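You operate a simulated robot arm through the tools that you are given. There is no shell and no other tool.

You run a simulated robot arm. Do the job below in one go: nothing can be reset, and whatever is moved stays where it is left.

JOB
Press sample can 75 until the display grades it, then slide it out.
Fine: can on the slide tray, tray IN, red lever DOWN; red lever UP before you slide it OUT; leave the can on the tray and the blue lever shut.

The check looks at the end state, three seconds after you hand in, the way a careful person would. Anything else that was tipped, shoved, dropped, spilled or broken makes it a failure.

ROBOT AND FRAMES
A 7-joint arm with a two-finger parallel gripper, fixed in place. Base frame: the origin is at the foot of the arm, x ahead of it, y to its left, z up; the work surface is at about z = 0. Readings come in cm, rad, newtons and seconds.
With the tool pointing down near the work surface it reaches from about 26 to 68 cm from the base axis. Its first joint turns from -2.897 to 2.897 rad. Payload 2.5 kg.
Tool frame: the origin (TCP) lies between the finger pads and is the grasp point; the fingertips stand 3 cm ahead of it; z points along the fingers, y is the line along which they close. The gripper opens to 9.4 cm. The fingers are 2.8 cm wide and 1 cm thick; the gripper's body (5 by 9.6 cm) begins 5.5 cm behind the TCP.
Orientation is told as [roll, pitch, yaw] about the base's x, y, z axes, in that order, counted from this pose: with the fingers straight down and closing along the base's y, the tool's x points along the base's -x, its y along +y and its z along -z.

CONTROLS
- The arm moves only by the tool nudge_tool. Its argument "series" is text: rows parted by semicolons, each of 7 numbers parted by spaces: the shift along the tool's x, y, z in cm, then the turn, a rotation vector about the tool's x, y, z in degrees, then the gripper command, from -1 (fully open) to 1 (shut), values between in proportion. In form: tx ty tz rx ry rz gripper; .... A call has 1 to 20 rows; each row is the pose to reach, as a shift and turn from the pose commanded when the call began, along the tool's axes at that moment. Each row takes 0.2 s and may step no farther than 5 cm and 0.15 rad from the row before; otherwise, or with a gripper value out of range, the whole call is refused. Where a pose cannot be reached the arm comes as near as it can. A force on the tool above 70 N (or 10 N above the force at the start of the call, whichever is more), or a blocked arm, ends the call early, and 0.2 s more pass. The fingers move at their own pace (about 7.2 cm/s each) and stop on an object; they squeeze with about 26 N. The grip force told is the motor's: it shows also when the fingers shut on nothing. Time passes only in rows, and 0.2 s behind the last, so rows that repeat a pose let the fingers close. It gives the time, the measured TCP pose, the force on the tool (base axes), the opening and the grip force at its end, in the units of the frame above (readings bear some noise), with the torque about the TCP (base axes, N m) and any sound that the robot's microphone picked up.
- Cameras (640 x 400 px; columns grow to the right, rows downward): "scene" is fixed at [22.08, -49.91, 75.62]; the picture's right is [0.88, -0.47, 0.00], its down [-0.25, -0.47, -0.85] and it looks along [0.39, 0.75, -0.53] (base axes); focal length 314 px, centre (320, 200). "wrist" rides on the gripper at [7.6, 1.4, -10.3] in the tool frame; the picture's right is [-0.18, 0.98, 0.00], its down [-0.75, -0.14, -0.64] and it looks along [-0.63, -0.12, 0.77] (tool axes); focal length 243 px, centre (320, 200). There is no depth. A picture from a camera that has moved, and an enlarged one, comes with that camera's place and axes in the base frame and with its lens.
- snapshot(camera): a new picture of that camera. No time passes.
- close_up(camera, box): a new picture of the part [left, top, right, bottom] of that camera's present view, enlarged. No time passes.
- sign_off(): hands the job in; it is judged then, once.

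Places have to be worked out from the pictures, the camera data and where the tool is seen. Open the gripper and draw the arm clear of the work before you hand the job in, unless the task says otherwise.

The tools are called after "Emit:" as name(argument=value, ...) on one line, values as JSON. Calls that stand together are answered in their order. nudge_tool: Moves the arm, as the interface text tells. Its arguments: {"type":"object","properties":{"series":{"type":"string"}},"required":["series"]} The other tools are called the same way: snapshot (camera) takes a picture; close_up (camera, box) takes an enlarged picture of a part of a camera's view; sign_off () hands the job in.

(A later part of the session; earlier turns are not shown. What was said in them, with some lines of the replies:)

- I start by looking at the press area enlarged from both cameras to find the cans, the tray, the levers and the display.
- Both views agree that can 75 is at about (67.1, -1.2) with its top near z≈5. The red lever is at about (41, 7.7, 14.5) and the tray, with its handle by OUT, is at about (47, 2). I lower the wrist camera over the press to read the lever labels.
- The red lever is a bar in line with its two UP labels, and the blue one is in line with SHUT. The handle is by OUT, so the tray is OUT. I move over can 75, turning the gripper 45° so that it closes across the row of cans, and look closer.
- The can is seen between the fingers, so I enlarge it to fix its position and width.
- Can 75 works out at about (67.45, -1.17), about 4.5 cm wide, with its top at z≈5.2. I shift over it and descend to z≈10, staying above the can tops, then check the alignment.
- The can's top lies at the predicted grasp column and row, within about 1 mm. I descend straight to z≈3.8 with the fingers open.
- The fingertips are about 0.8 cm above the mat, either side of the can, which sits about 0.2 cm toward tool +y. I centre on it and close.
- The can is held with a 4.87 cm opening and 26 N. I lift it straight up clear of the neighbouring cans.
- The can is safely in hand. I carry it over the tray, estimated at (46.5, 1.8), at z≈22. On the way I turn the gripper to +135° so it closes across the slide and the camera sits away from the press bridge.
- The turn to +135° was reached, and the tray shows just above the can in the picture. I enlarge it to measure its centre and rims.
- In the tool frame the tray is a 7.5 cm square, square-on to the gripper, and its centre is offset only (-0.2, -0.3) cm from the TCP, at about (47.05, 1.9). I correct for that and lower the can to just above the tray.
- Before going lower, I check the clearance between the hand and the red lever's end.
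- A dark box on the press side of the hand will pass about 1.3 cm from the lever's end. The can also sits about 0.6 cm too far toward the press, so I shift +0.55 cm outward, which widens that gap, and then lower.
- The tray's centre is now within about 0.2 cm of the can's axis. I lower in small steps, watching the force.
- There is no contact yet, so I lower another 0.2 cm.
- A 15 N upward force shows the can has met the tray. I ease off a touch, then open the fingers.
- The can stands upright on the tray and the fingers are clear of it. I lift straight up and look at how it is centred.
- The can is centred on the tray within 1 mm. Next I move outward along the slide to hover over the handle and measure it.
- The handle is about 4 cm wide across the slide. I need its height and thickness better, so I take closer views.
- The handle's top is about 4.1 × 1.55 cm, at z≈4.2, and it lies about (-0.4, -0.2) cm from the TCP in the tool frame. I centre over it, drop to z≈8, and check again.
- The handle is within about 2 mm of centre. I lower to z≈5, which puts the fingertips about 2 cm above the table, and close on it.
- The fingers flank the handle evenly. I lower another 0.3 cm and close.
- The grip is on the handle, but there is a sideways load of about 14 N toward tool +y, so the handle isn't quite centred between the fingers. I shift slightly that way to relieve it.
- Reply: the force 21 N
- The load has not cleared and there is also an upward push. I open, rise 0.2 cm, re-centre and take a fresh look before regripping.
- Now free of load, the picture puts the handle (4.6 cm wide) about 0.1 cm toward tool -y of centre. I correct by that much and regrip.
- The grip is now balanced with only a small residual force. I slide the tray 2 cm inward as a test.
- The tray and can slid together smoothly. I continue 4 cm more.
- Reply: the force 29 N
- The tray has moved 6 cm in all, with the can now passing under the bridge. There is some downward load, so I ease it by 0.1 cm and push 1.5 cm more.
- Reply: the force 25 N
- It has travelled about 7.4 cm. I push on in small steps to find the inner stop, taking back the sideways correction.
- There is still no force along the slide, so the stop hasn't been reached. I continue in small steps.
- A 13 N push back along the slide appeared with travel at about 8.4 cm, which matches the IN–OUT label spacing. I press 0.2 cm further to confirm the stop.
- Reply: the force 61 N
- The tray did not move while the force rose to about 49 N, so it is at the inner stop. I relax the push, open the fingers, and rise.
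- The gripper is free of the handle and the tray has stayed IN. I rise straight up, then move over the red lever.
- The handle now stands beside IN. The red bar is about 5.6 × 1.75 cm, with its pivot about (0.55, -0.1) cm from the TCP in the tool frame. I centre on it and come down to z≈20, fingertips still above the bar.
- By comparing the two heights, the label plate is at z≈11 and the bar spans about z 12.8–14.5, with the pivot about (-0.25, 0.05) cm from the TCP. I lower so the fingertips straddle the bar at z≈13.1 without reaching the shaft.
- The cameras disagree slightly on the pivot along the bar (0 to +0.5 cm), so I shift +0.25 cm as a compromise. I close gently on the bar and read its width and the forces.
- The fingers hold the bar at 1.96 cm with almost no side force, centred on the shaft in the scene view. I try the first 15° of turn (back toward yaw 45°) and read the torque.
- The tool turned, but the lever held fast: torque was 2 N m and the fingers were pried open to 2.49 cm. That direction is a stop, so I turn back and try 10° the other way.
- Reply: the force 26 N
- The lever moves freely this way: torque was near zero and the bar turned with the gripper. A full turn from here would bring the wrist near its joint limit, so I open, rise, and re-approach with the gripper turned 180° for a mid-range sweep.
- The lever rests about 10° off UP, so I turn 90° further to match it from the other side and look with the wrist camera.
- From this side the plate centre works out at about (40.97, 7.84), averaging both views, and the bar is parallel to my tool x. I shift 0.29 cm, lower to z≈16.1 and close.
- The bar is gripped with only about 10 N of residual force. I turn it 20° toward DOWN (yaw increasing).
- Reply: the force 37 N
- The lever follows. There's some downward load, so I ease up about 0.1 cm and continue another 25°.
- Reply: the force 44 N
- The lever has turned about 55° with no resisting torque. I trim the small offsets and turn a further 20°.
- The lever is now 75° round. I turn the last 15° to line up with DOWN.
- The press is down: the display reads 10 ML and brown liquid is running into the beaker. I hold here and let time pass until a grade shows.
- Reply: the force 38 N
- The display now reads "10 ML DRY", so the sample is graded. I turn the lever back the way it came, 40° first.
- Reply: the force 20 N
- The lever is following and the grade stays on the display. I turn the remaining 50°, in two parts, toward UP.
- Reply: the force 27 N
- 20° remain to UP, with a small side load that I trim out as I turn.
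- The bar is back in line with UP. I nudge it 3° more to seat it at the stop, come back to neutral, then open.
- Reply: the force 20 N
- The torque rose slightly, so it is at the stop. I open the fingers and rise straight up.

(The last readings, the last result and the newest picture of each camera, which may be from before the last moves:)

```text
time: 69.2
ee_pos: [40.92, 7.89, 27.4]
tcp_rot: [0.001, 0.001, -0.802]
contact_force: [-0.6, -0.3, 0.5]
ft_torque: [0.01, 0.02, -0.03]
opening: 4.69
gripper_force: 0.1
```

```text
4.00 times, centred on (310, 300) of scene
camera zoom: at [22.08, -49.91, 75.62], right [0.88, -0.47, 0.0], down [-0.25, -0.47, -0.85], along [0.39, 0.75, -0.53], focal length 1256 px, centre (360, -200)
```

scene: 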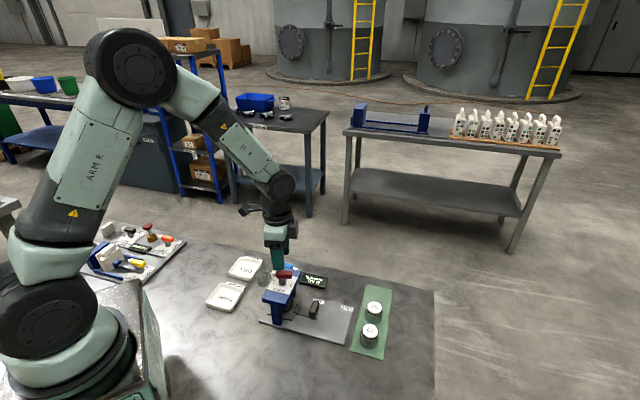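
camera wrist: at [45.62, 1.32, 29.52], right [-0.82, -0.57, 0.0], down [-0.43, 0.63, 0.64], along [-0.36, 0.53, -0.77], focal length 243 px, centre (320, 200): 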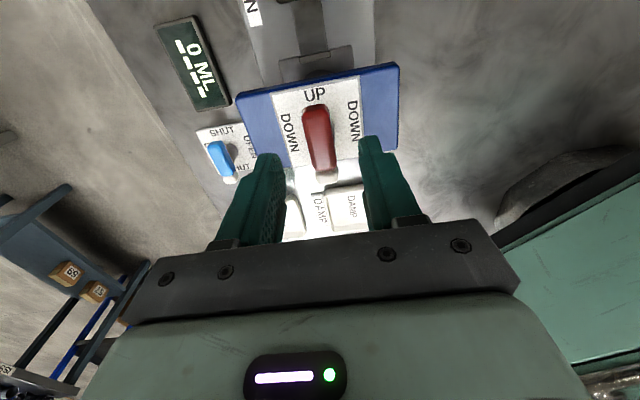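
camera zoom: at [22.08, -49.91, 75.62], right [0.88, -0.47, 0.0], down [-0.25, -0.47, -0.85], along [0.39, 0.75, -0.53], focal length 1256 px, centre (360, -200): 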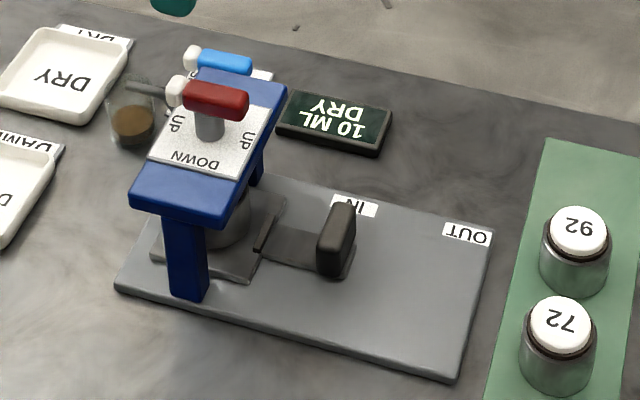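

The lever is back at UP just as at the start, the display still reads 10 ML DRY, and the tray is IN. I move over the handle at height while turning the gripper back toward +135°, the first 90° now.

Emit:
nudge_tool(series="-0.75 0 0 0 0 -7.5 0; -1.5 0 0 0 0 -15 0; -2.25 0 0 0 0 -22.5 0; -3 0 0 0 0 -30 0; -3.75 0 0 0 0 -37.5 0; -4.5 0 0 0 0 -45 0; -5.25 0 0 0 0 -52.5 0; -6 0 0 0 0 -60 0; -6.75 0 0 0 0 -67.5 0; -7.5 0 0 0 0 -75 -0.2; -8.25 0 0 0 0 -82.5 -0.4; -8.9 0.08 0 0 0 -90 -0.5; -8.9 0.08 0 0 0 -90 -0.5")

Emit:
nudge_tool(series="0 0 0 0 0 -7.5 -0.5; 0 0 0 0 0 -15 -0.5; 0 0 0 0 0 -22.5 -0.5; 0 0 0 0 0 -30 -0.5; 0 0 0 0 0 -37.5 -0.5; 0 0 0 0 0 -45 -0.5; 0 0 0 0 0 -52.5 -0.5; 0 0 0 0 0 -60 -0.5; 0 0 0 0 0 -67.5 -0.5; 0 0 0 0 0 -75 -0.5; 0 0 0 0 0 -82.5 -0.5; 0 0 0 0 0 -90.9 -0.5; 0 0 0 0 0 -90.9 -0.5; 0 0 0 0 0 -90.9 -0.5")

Emit:
close_up(camera="wrist", box=[220, 0, 420, 160])

Emit:
close_up(camera="scene", box=[250, 250, 370, 350])

```text
time: 72.0
ee_pos: [47.22, 1.63, 27.28]
tcp_rot: [0.0, -0.001, 0.769]
contact_force: [-0.3, -0.5, -0.1]
ft_torque: [-0.01, 0.01, -0.01]
opening: 7.08
gripper_force: 0.1
```

```text
time: 75.0
ee_pos: [47.15, 1.44, 27.34]
tcp_rot: [-0.001, -0.001, 2.357]
contact_force: [0.1, -0.4, 0.4]
ft_torque: [0.02, 0.02, 0.02]
opening: 7.07
gripper_force: 0.1
```

```text
2.50 times, centred on (320, 80) of wrist
camera zoom: at [51.58, -4.86, 37.54], right [-0.83, -0.56, 0.0], down [-0.43, 0.63, 0.64], along [-0.36, 0.53, -0.77], focal length 606 px, centre (320, 500)
```

zoom: 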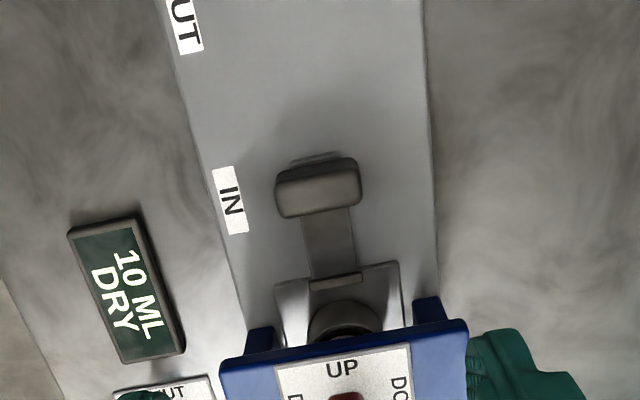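

```text
4.00 times, centred on (310, 300) of scene
camera zoom: at [22.08, -49.91, 75.62], right [0.88, -0.47, 0.0], down [-0.25, -0.47, -0.85], along [0.39, 0.75, -0.53], focal length 1256 px, centre (360, -200)
```

zoom: 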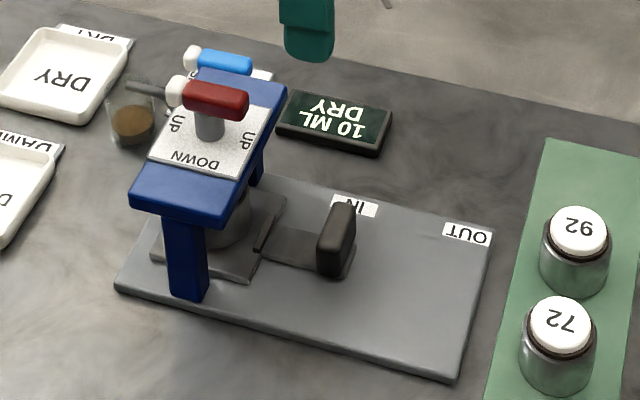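

The handle is within about 1 mm of the TCP axis. I descend the same clear path to z≈8 and check.

Emit:
nudge_tool(series="0.05 -0.08 4 0 0 0 -0.5; 0.05 -0.08 8 0 0 0 -0.5; 0.05 -0.08 12 0 0 0 -0.5; 0.05 -0.08 16 0 0 0 -0.5; 0.05 -0.08 19.3 0 0 0 -0.5; 0.05 -0.08 19.3 0 0 0 -0.5; 0.05 -0.08 19.3 0 0 0 -0.5")

Emit:
close_up(camera="wrist", box=[200, 40, 440, 240])

Emit:
close_up(camera="scene", box=[260, 250, 380, 350])

```text
time: 76.6
ee_pos: [47.29, 1.46, 8.03]
tcp_rot: [0.002, 0.0, 2.354]
contact_force: [-0.2, 0.1, -0.1]
ft_torque: [0.02, -0.01, 0.0]
opening: 7.05
gripper_force: 0.1
```

```text
2.00 times, centred on (320, 140) of wrist
camera zoom: at [51.56, -4.92, 18.19], right [-0.83, -0.56, 0.0], down [-0.43, 0.63, 0.64], along [-0.36, 0.53, -0.77], focal length 485 px, centre (320, 320)
```

zoom: 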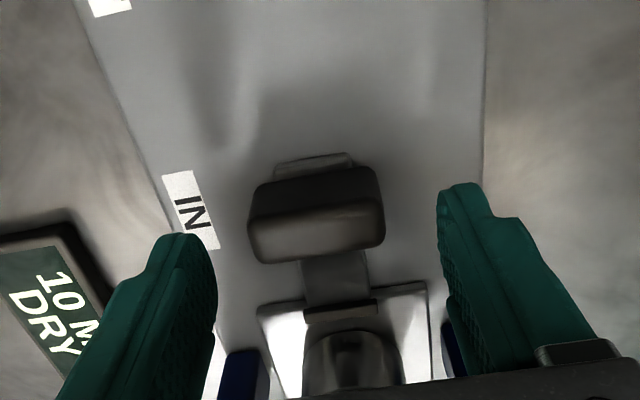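

```text
4.00 times, centred on (320, 300) of scene
camera zoom: at [22.08, -49.91, 75.62], right [0.88, -0.47, 0.0], down [-0.25, -0.47, -0.85], along [0.39, 0.75, -0.53], focal length 1256 px, centre (320, -200)
```

zoom: 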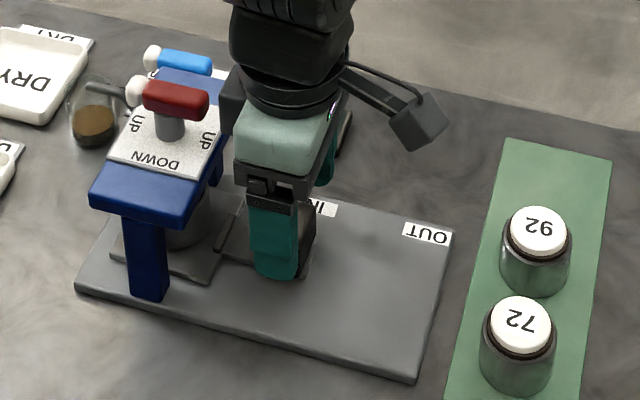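

The handle is about 0.2 cm toward tool -y. I correct, lower to z≈5 and close on it.

Emit:
nudge_tool(series="-0.08 -0.17 1 0 0 0 -0.5; -0.08 -0.17 2 0 0 0 -0.5; -0.08 -0.17 3 0 0 0 -0.5; -0.08 -0.17 3 0 0 0 -0.5; -0.08 -0.17 3 0 0 0 -0.2; -0.08 -0.17 3 0 0 0 0.1; -0.08 -0.17 3 0 0 0 0.4; -0.08 -0.17 3 0 0 0 0.4; -0.08 -0.17 3 0 0 0 0.4")

Emit:
close_up(camera="wrist", box=[200, 40, 440, 240])

```text
time: 78.6
ee_pos: [47.29, 1.47, 4.94]
tcp_rot: [0.001, 0.0, 2.353]
contact_force: [-7.5, -6.7, 0.6]
ft_torque: [0.13, 0.01, -0.04]
opening: 4.63
gripper_force: 45.5
```

```text
2.00 times, centred on (320, 140) of wrist
camera zoom: at [51.69, -4.87, 15.15], right [-0.83, -0.56, 0.0], down [-0.43, 0.63, 0.64], along [-0.36, 0.53, -0.77], focal length 485 px, centre (320, 320)
```

zoom: 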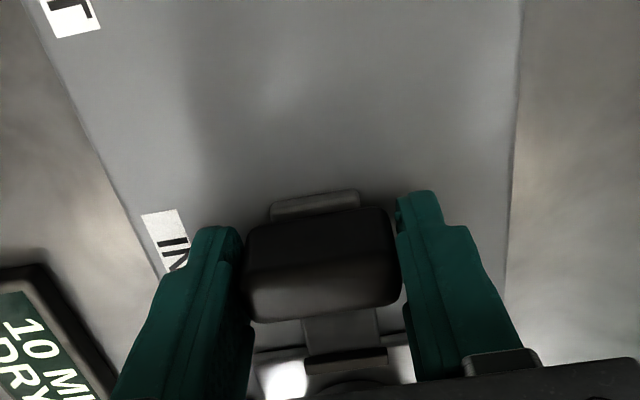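

The handle is held with a small residual force. I pull the tray out gently, 2 cm first, to check that the can rides along.

Emit:
nudge_tool(series="0.2 0.05 0 0 0 0 0.4; 0.5 0.05 0 0 0 0 0.4; 0.9 0.05 0 0 0 0 0.4; 1.3 0.05 0 0 0 0 0.4; 1.7 0.05 0 0 0 0 0.4; 2 0.05 0 0 0 0 0.4; 2 0.05 0 0 0 0 0.4")

Emit:
close_up(camera="scene", box=[260, 250, 380, 350])

```text
time: 80.2
ee_pos: [48.79, 0.08, 4.97]
tcp_rot: [0.003, -0.001, 2.354]
contact_force: [-15.5, -15.6, 0.4]
ft_torque: [-0.7, 0.78, -0.25]
opening: 4.63
gripper_force: 45.1
```

```text
4.00 times, centred on (320, 300) of scene
camera zoom: at [22.08, -49.91, 75.62], right [0.88, -0.47, 0.0], down [-0.25, -0.47, -0.85], along [0.39, 0.75, -0.53], focal length 1256 px, centre (320, -200)
```

zoom: 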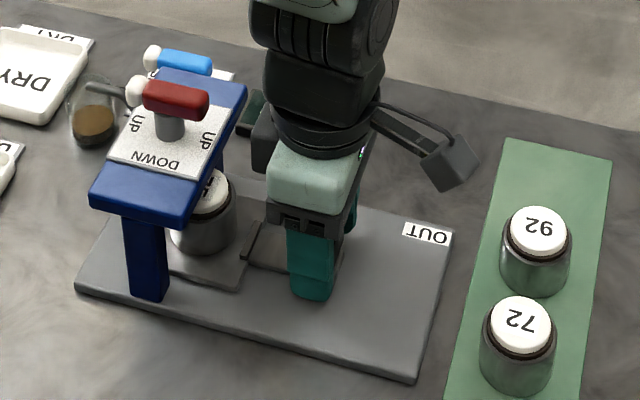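

The tray and can come out together. I pull 4 cm more with a slight sideways trim.

Emit:
nudge_tool(series="0.3 0.07 0 0 0 0 0.4; 0.7 0.1 0 0 0 0 0.4; 1.1 0.1 0 0 0 0 0.4; 1.5 0.1 0 0 0 0 0.4; 1.9 0.1 0 0 0 0 0.4; 2.3 0.1 0 0 0 0 0.4; 2.7 0.1 0 0 0 0 0.4; 3.1 0.1 0 0 0 0 0.4; 3.5 0.1 0 0 0 0 0.4; 3.8 0.1 0 0 0 0 0.4; 4 0.1 0 0 0 0 0.4; 4 0.1 0 0 0 0 0.4")

Emit:
close_up(camera="scene", box=[260, 250, 380, 350])

```text
time: 82.8
ee_pos: [51.5, -2.66, 4.96]
tcp_rot: [0.0, 0.0, 2.353]
contact_force: [2.0, 0.6, -36.1]
ft_torque: [0.39, -0.97, 0.25]
opening: 4.64
gripper_force: 45.0
```

```text
4.00 times, centred on (320, 300) of scene
camera zoom: at [22.08, -49.91, 75.62], right [0.88, -0.47, 0.0], down [-0.25, -0.47, -0.85], along [0.39, 0.75, -0.53], focal length 1256 px, centre (320, -200)
```

zoom: 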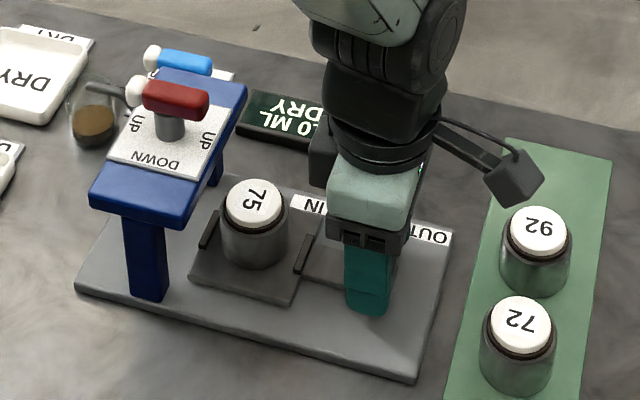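

There are about 2.5 cm to go to the original OUT position (s≈40.8). I trim the height slightly and pull 2.2 cm.

Emit:
nudge_tool(series="0.3 0 0.08 0 0 0 0.4; 0.7 0 0.08 0 0 0 0.4; 1.1 0 0.08 0 0 0 0.4; 1.5 0 0.08 0 0 0 0.4; 1.8 0 0.08 0 0 0 0.4; 2.0 0 0.08 0 0 0 0.4; 2.2 0 0.08 0 0 0 0.4; 2.2 0 0.08 0 0 0 0.4")

Emit:
close_up(camera="scene", box=[260, 250, 380, 350])

```text
time: 84.6
ee_pos: [53.23, -4.45, 4.89]
tcp_rot: [0.001, 0.003, 2.354]
contact_force: [-8.6, -10.5, 17.3]
ft_torque: [-0.9, 0.35, 0.04]
opening: 4.64
gripper_force: 45.3
```

```text
4.00 times, centred on (320, 300) of scene
camera zoom: at [22.08, -49.91, 75.62], right [0.88, -0.47, 0.0], down [-0.25, -0.47, -0.85], along [0.39, 0.75, -0.53], focal length 1256 px, centre (320, -200)
```

zoom: 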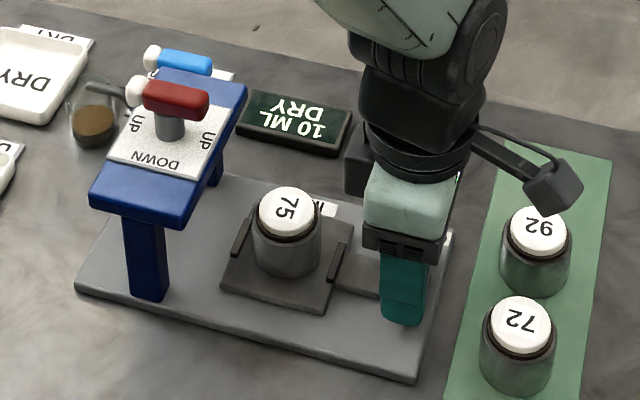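

It is back at the original OUT position, with no force along the slide yet. I ease 0.3 cm more to make sure it is at the outer stop.

Emit:
nudge_tool(series="0.1 0 -0.05 0 0 0 0.4; 0.2 0 -0.05 0 0 0 0.4; 0.3 0 -0.05 0 0 0 0.4; 0.3 0 -0.05 0 0 0 0.4")

```text
time: 85.6
ee_pos: [53.24, -4.63, 5.11]
tcp_rot: [-0.001, -0.001, 2.353]
contact_force: [-9.9, -7.1, 7.5]
ft_torque: [-0.42, 0.17, 0.25]
opening: 4.67
gripper_force: 44.7
```

There is still almost no resistance, so I try another 0.2 cm.

Emit:
nudge_tool(series="0.1 0.03 0 0 0 0 0.4; 0.2 0.03 0 0 0 0 0.4; 0.2 0.03 0 0 0 0 0.4")

Emit:
close_up(camera="wrist", box=[200, 40, 440, 240])

Emit:
close_up(camera="scene", box=[250, 250, 370, 350])

```text
time: 86.4
ee_pos: [53.29, -4.59, 5.09]
tcp_rot: [0.0, -0.005, 2.354]
contact_force: [-17.8, 9.1, 4.1]
ft_torque: [-0.07, -0.46, -0.12]
opening: 4.64
gripper_force: 44.9
```

```text
2.00 times, centred on (320, 140) of wrist
camera zoom: at [57.7, -10.88, 15.13], right [-0.83, -0.56, 0.0], down [-0.43, 0.63, 0.64], along [-0.36, 0.53, -0.76], focal length 485 px, centre (320, 320)
```

zoom: 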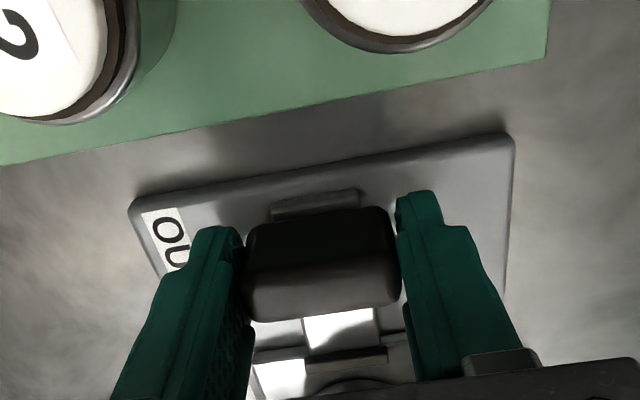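

```text
4.00 times, centred on (310, 300) of scene
camera zoom: at [22.08, -49.91, 75.62], right [0.88, -0.47, 0.0], down [-0.25, -0.47, -0.85], along [0.39, 0.75, -0.53], focal length 1256 px, centre (360, -200)
```

zoom: 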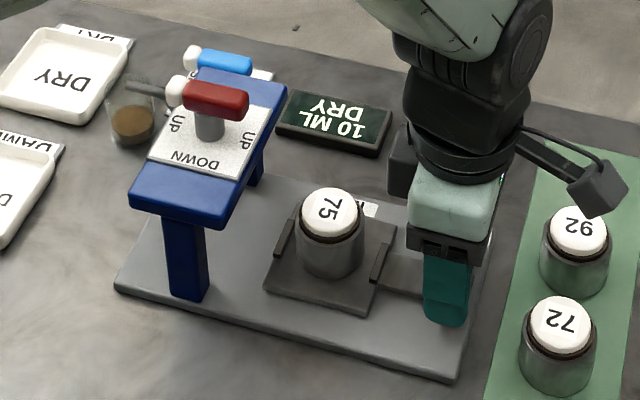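

A 19 N pull-back shows the outer stop, and the tray matches its original OUT picture with can 75 upright on it. I relax, open the fingers, and rise straight up.

Emit:
nudge_tool(series="-0.1 0 0 0 0 0 0.4; -0.12 0 0 0 0 0 0.4; -0.12 0 0 0 0 0 0; -0.12 0 0 0 0 0 -0.4; -0.12 0 0 0 0 0 -0.5; -0.12 0 -1.5 0 0 0 -0.5; -0.12 0 -4 0 0 0 -0.5; -0.12 0 -8 0 0 0 -0.5; -0.12 0 -12 0 0 0 -0.5; -0.12 0 -16 0 0 0 -0.5; -0.12 0 -20 0 0 0 -0.5; -0.12 0 -20 0 0 0 -0.5")

Emit:
snapshot(camera="wrist")

Emit:
close_up(camera="scene", box=[250, 250, 400, 360])

```text
time: 89.0
ee_pos: [53.0, -4.57, 25.14]
tcp_rot: [0.001, -0.001, 2.355]
contact_force: [-0.6, 0.8, 0.1]
ft_torque: [0.0, 0.0, 0.01]
opening: 7.04
gripper_force: 0.0
```

```text
taken
camera wrist: at [57.41, -10.87, 35.39], right [-0.83, -0.56, 0.0], down [-0.43, 0.63, 0.64], along [-0.36, 0.53, -0.77], focal length 243 px, centre (320, 200)
```

wrist: 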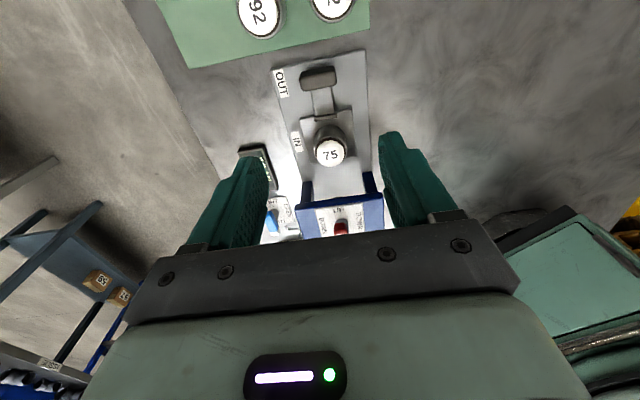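

```text
3.64 times, centred on (325, 305) of scene
camera zoom: at [22.08, -49.91, 75.62], right [0.88, -0.47, 0.0], down [-0.25, -0.47, -0.85], along [0.39, 0.75, -0.53], focal length 1142 px, centre (302, -182)
```

zoom: 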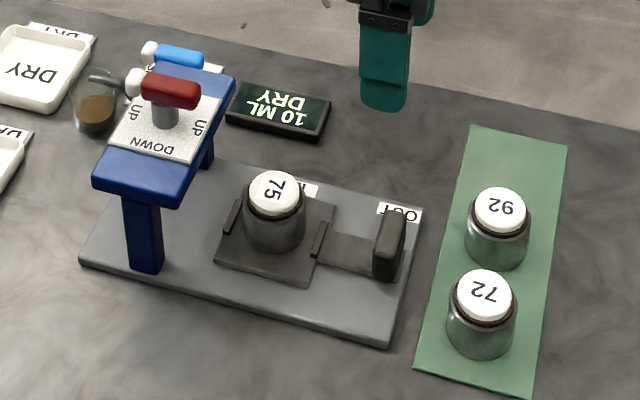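

Everything is in place: the tray is OUT with can 75 on it, red is UP, blue is SHUT, and the display reads 10 ML DRY. I raise the arm well clear, open fully, and take a last look.

Emit:
nudge_tool(series="0 0 -4 0 0 0 -0.7; 0 0 -8 0 0 0 -1; 0 0 -12 0 0 0 -1; 0 0 -16 0 0 0 -1; -3 0 -19 0 0 0 -1; -6 0 -21 0 0 0 -1; -9 1 -22 0 0 0 -1; -9 1 -22 0 0 0 -1; -9 1 -22 0 0 0 -1")

Emit:
snapshot(camera="scene")

Emit:
close_up(camera="scene", box=[190, 245, 410, 370])

Emit:
close_up(camera="scene", box=[255, 255, 335, 305])

```text
time: 91.0
ee_pos: [46.14, 1.32, 47.08]
tcp_rot: [0.0, -0.001, 2.355]
contact_force: [0.8, -0.5, 0.5]
ft_torque: [-0.02, -0.02, 0.0]
opening: 9.44
gripper_force: 0.0
```

```text
taken
```

scene: 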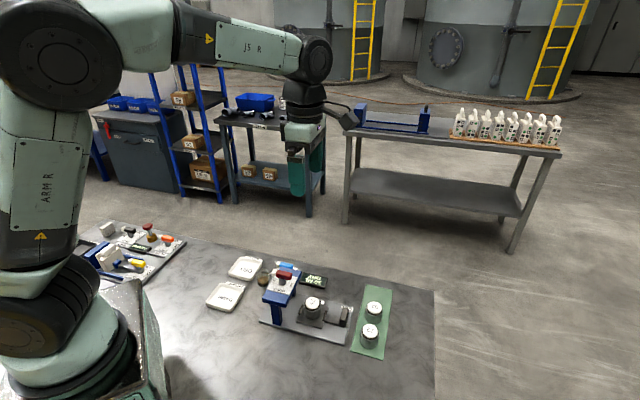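

```text
2.91 times, centred on (300, 308) of scene
camera zoom: at [22.08, -49.91, 75.62], right [0.88, -0.47, 0.0], down [-0.25, -0.47, -0.85], along [0.39, 0.75, -0.53], focal length 914 px, centre (378, -113)
```

zoom: 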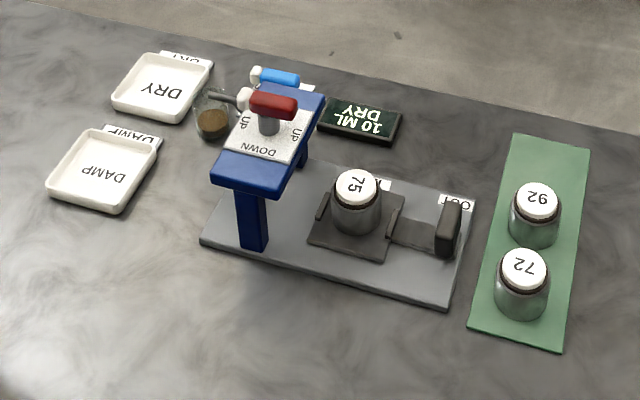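

```text
8.00 times, centred on (295, 280) of scene
camera zoom: at [22.08, -49.91, 75.62], right [0.88, -0.47, 0.0], down [-0.25, -0.47, -0.85], along [0.39, 0.75, -0.53], focal length 2512 px, centre (520, -440)
```

zoom: 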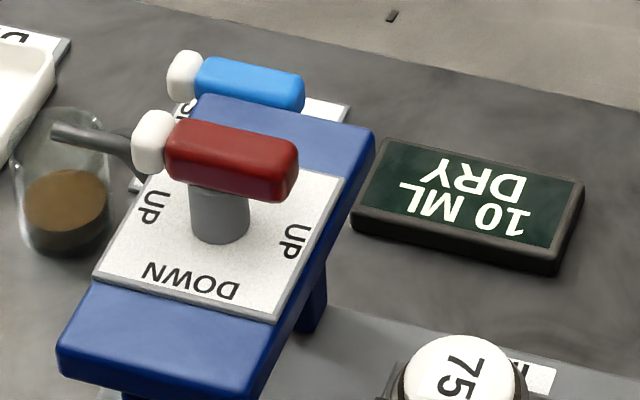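

The final pictures show the display at "10 ML DRY", the red lever UP, the blue lever shut, and the tray OUT with can 75 upright on it. The other cans, dishes and beaker haven't moved, and the open gripper is well clear, so I hand in.

Emit:
sign_off()

```text
The job is handed in.
```

Can 75 was pressed until the display graded it **10 ML DRY**, then slid out. I've handed the job in and don't have the check's result yet.

At hand-in, the last pictures showed:
- **Can and tray:** can 75 is upright on the tray, and the tray is OUT against its outer stop.
- **Levers:** the red lever was turned back UP before I pulled the tray out. The blue lever stayed shut throughout.
- **Everything else:** cans 92 and 72, the dishes and the beaker are where they started. The pressed liquid is in the beaker.
- **Arm:** the gripper is open and well above the work.

My first try at the red lever turned it the wrong way, against its stop. It didn't move, and turning it the other way worked normally.
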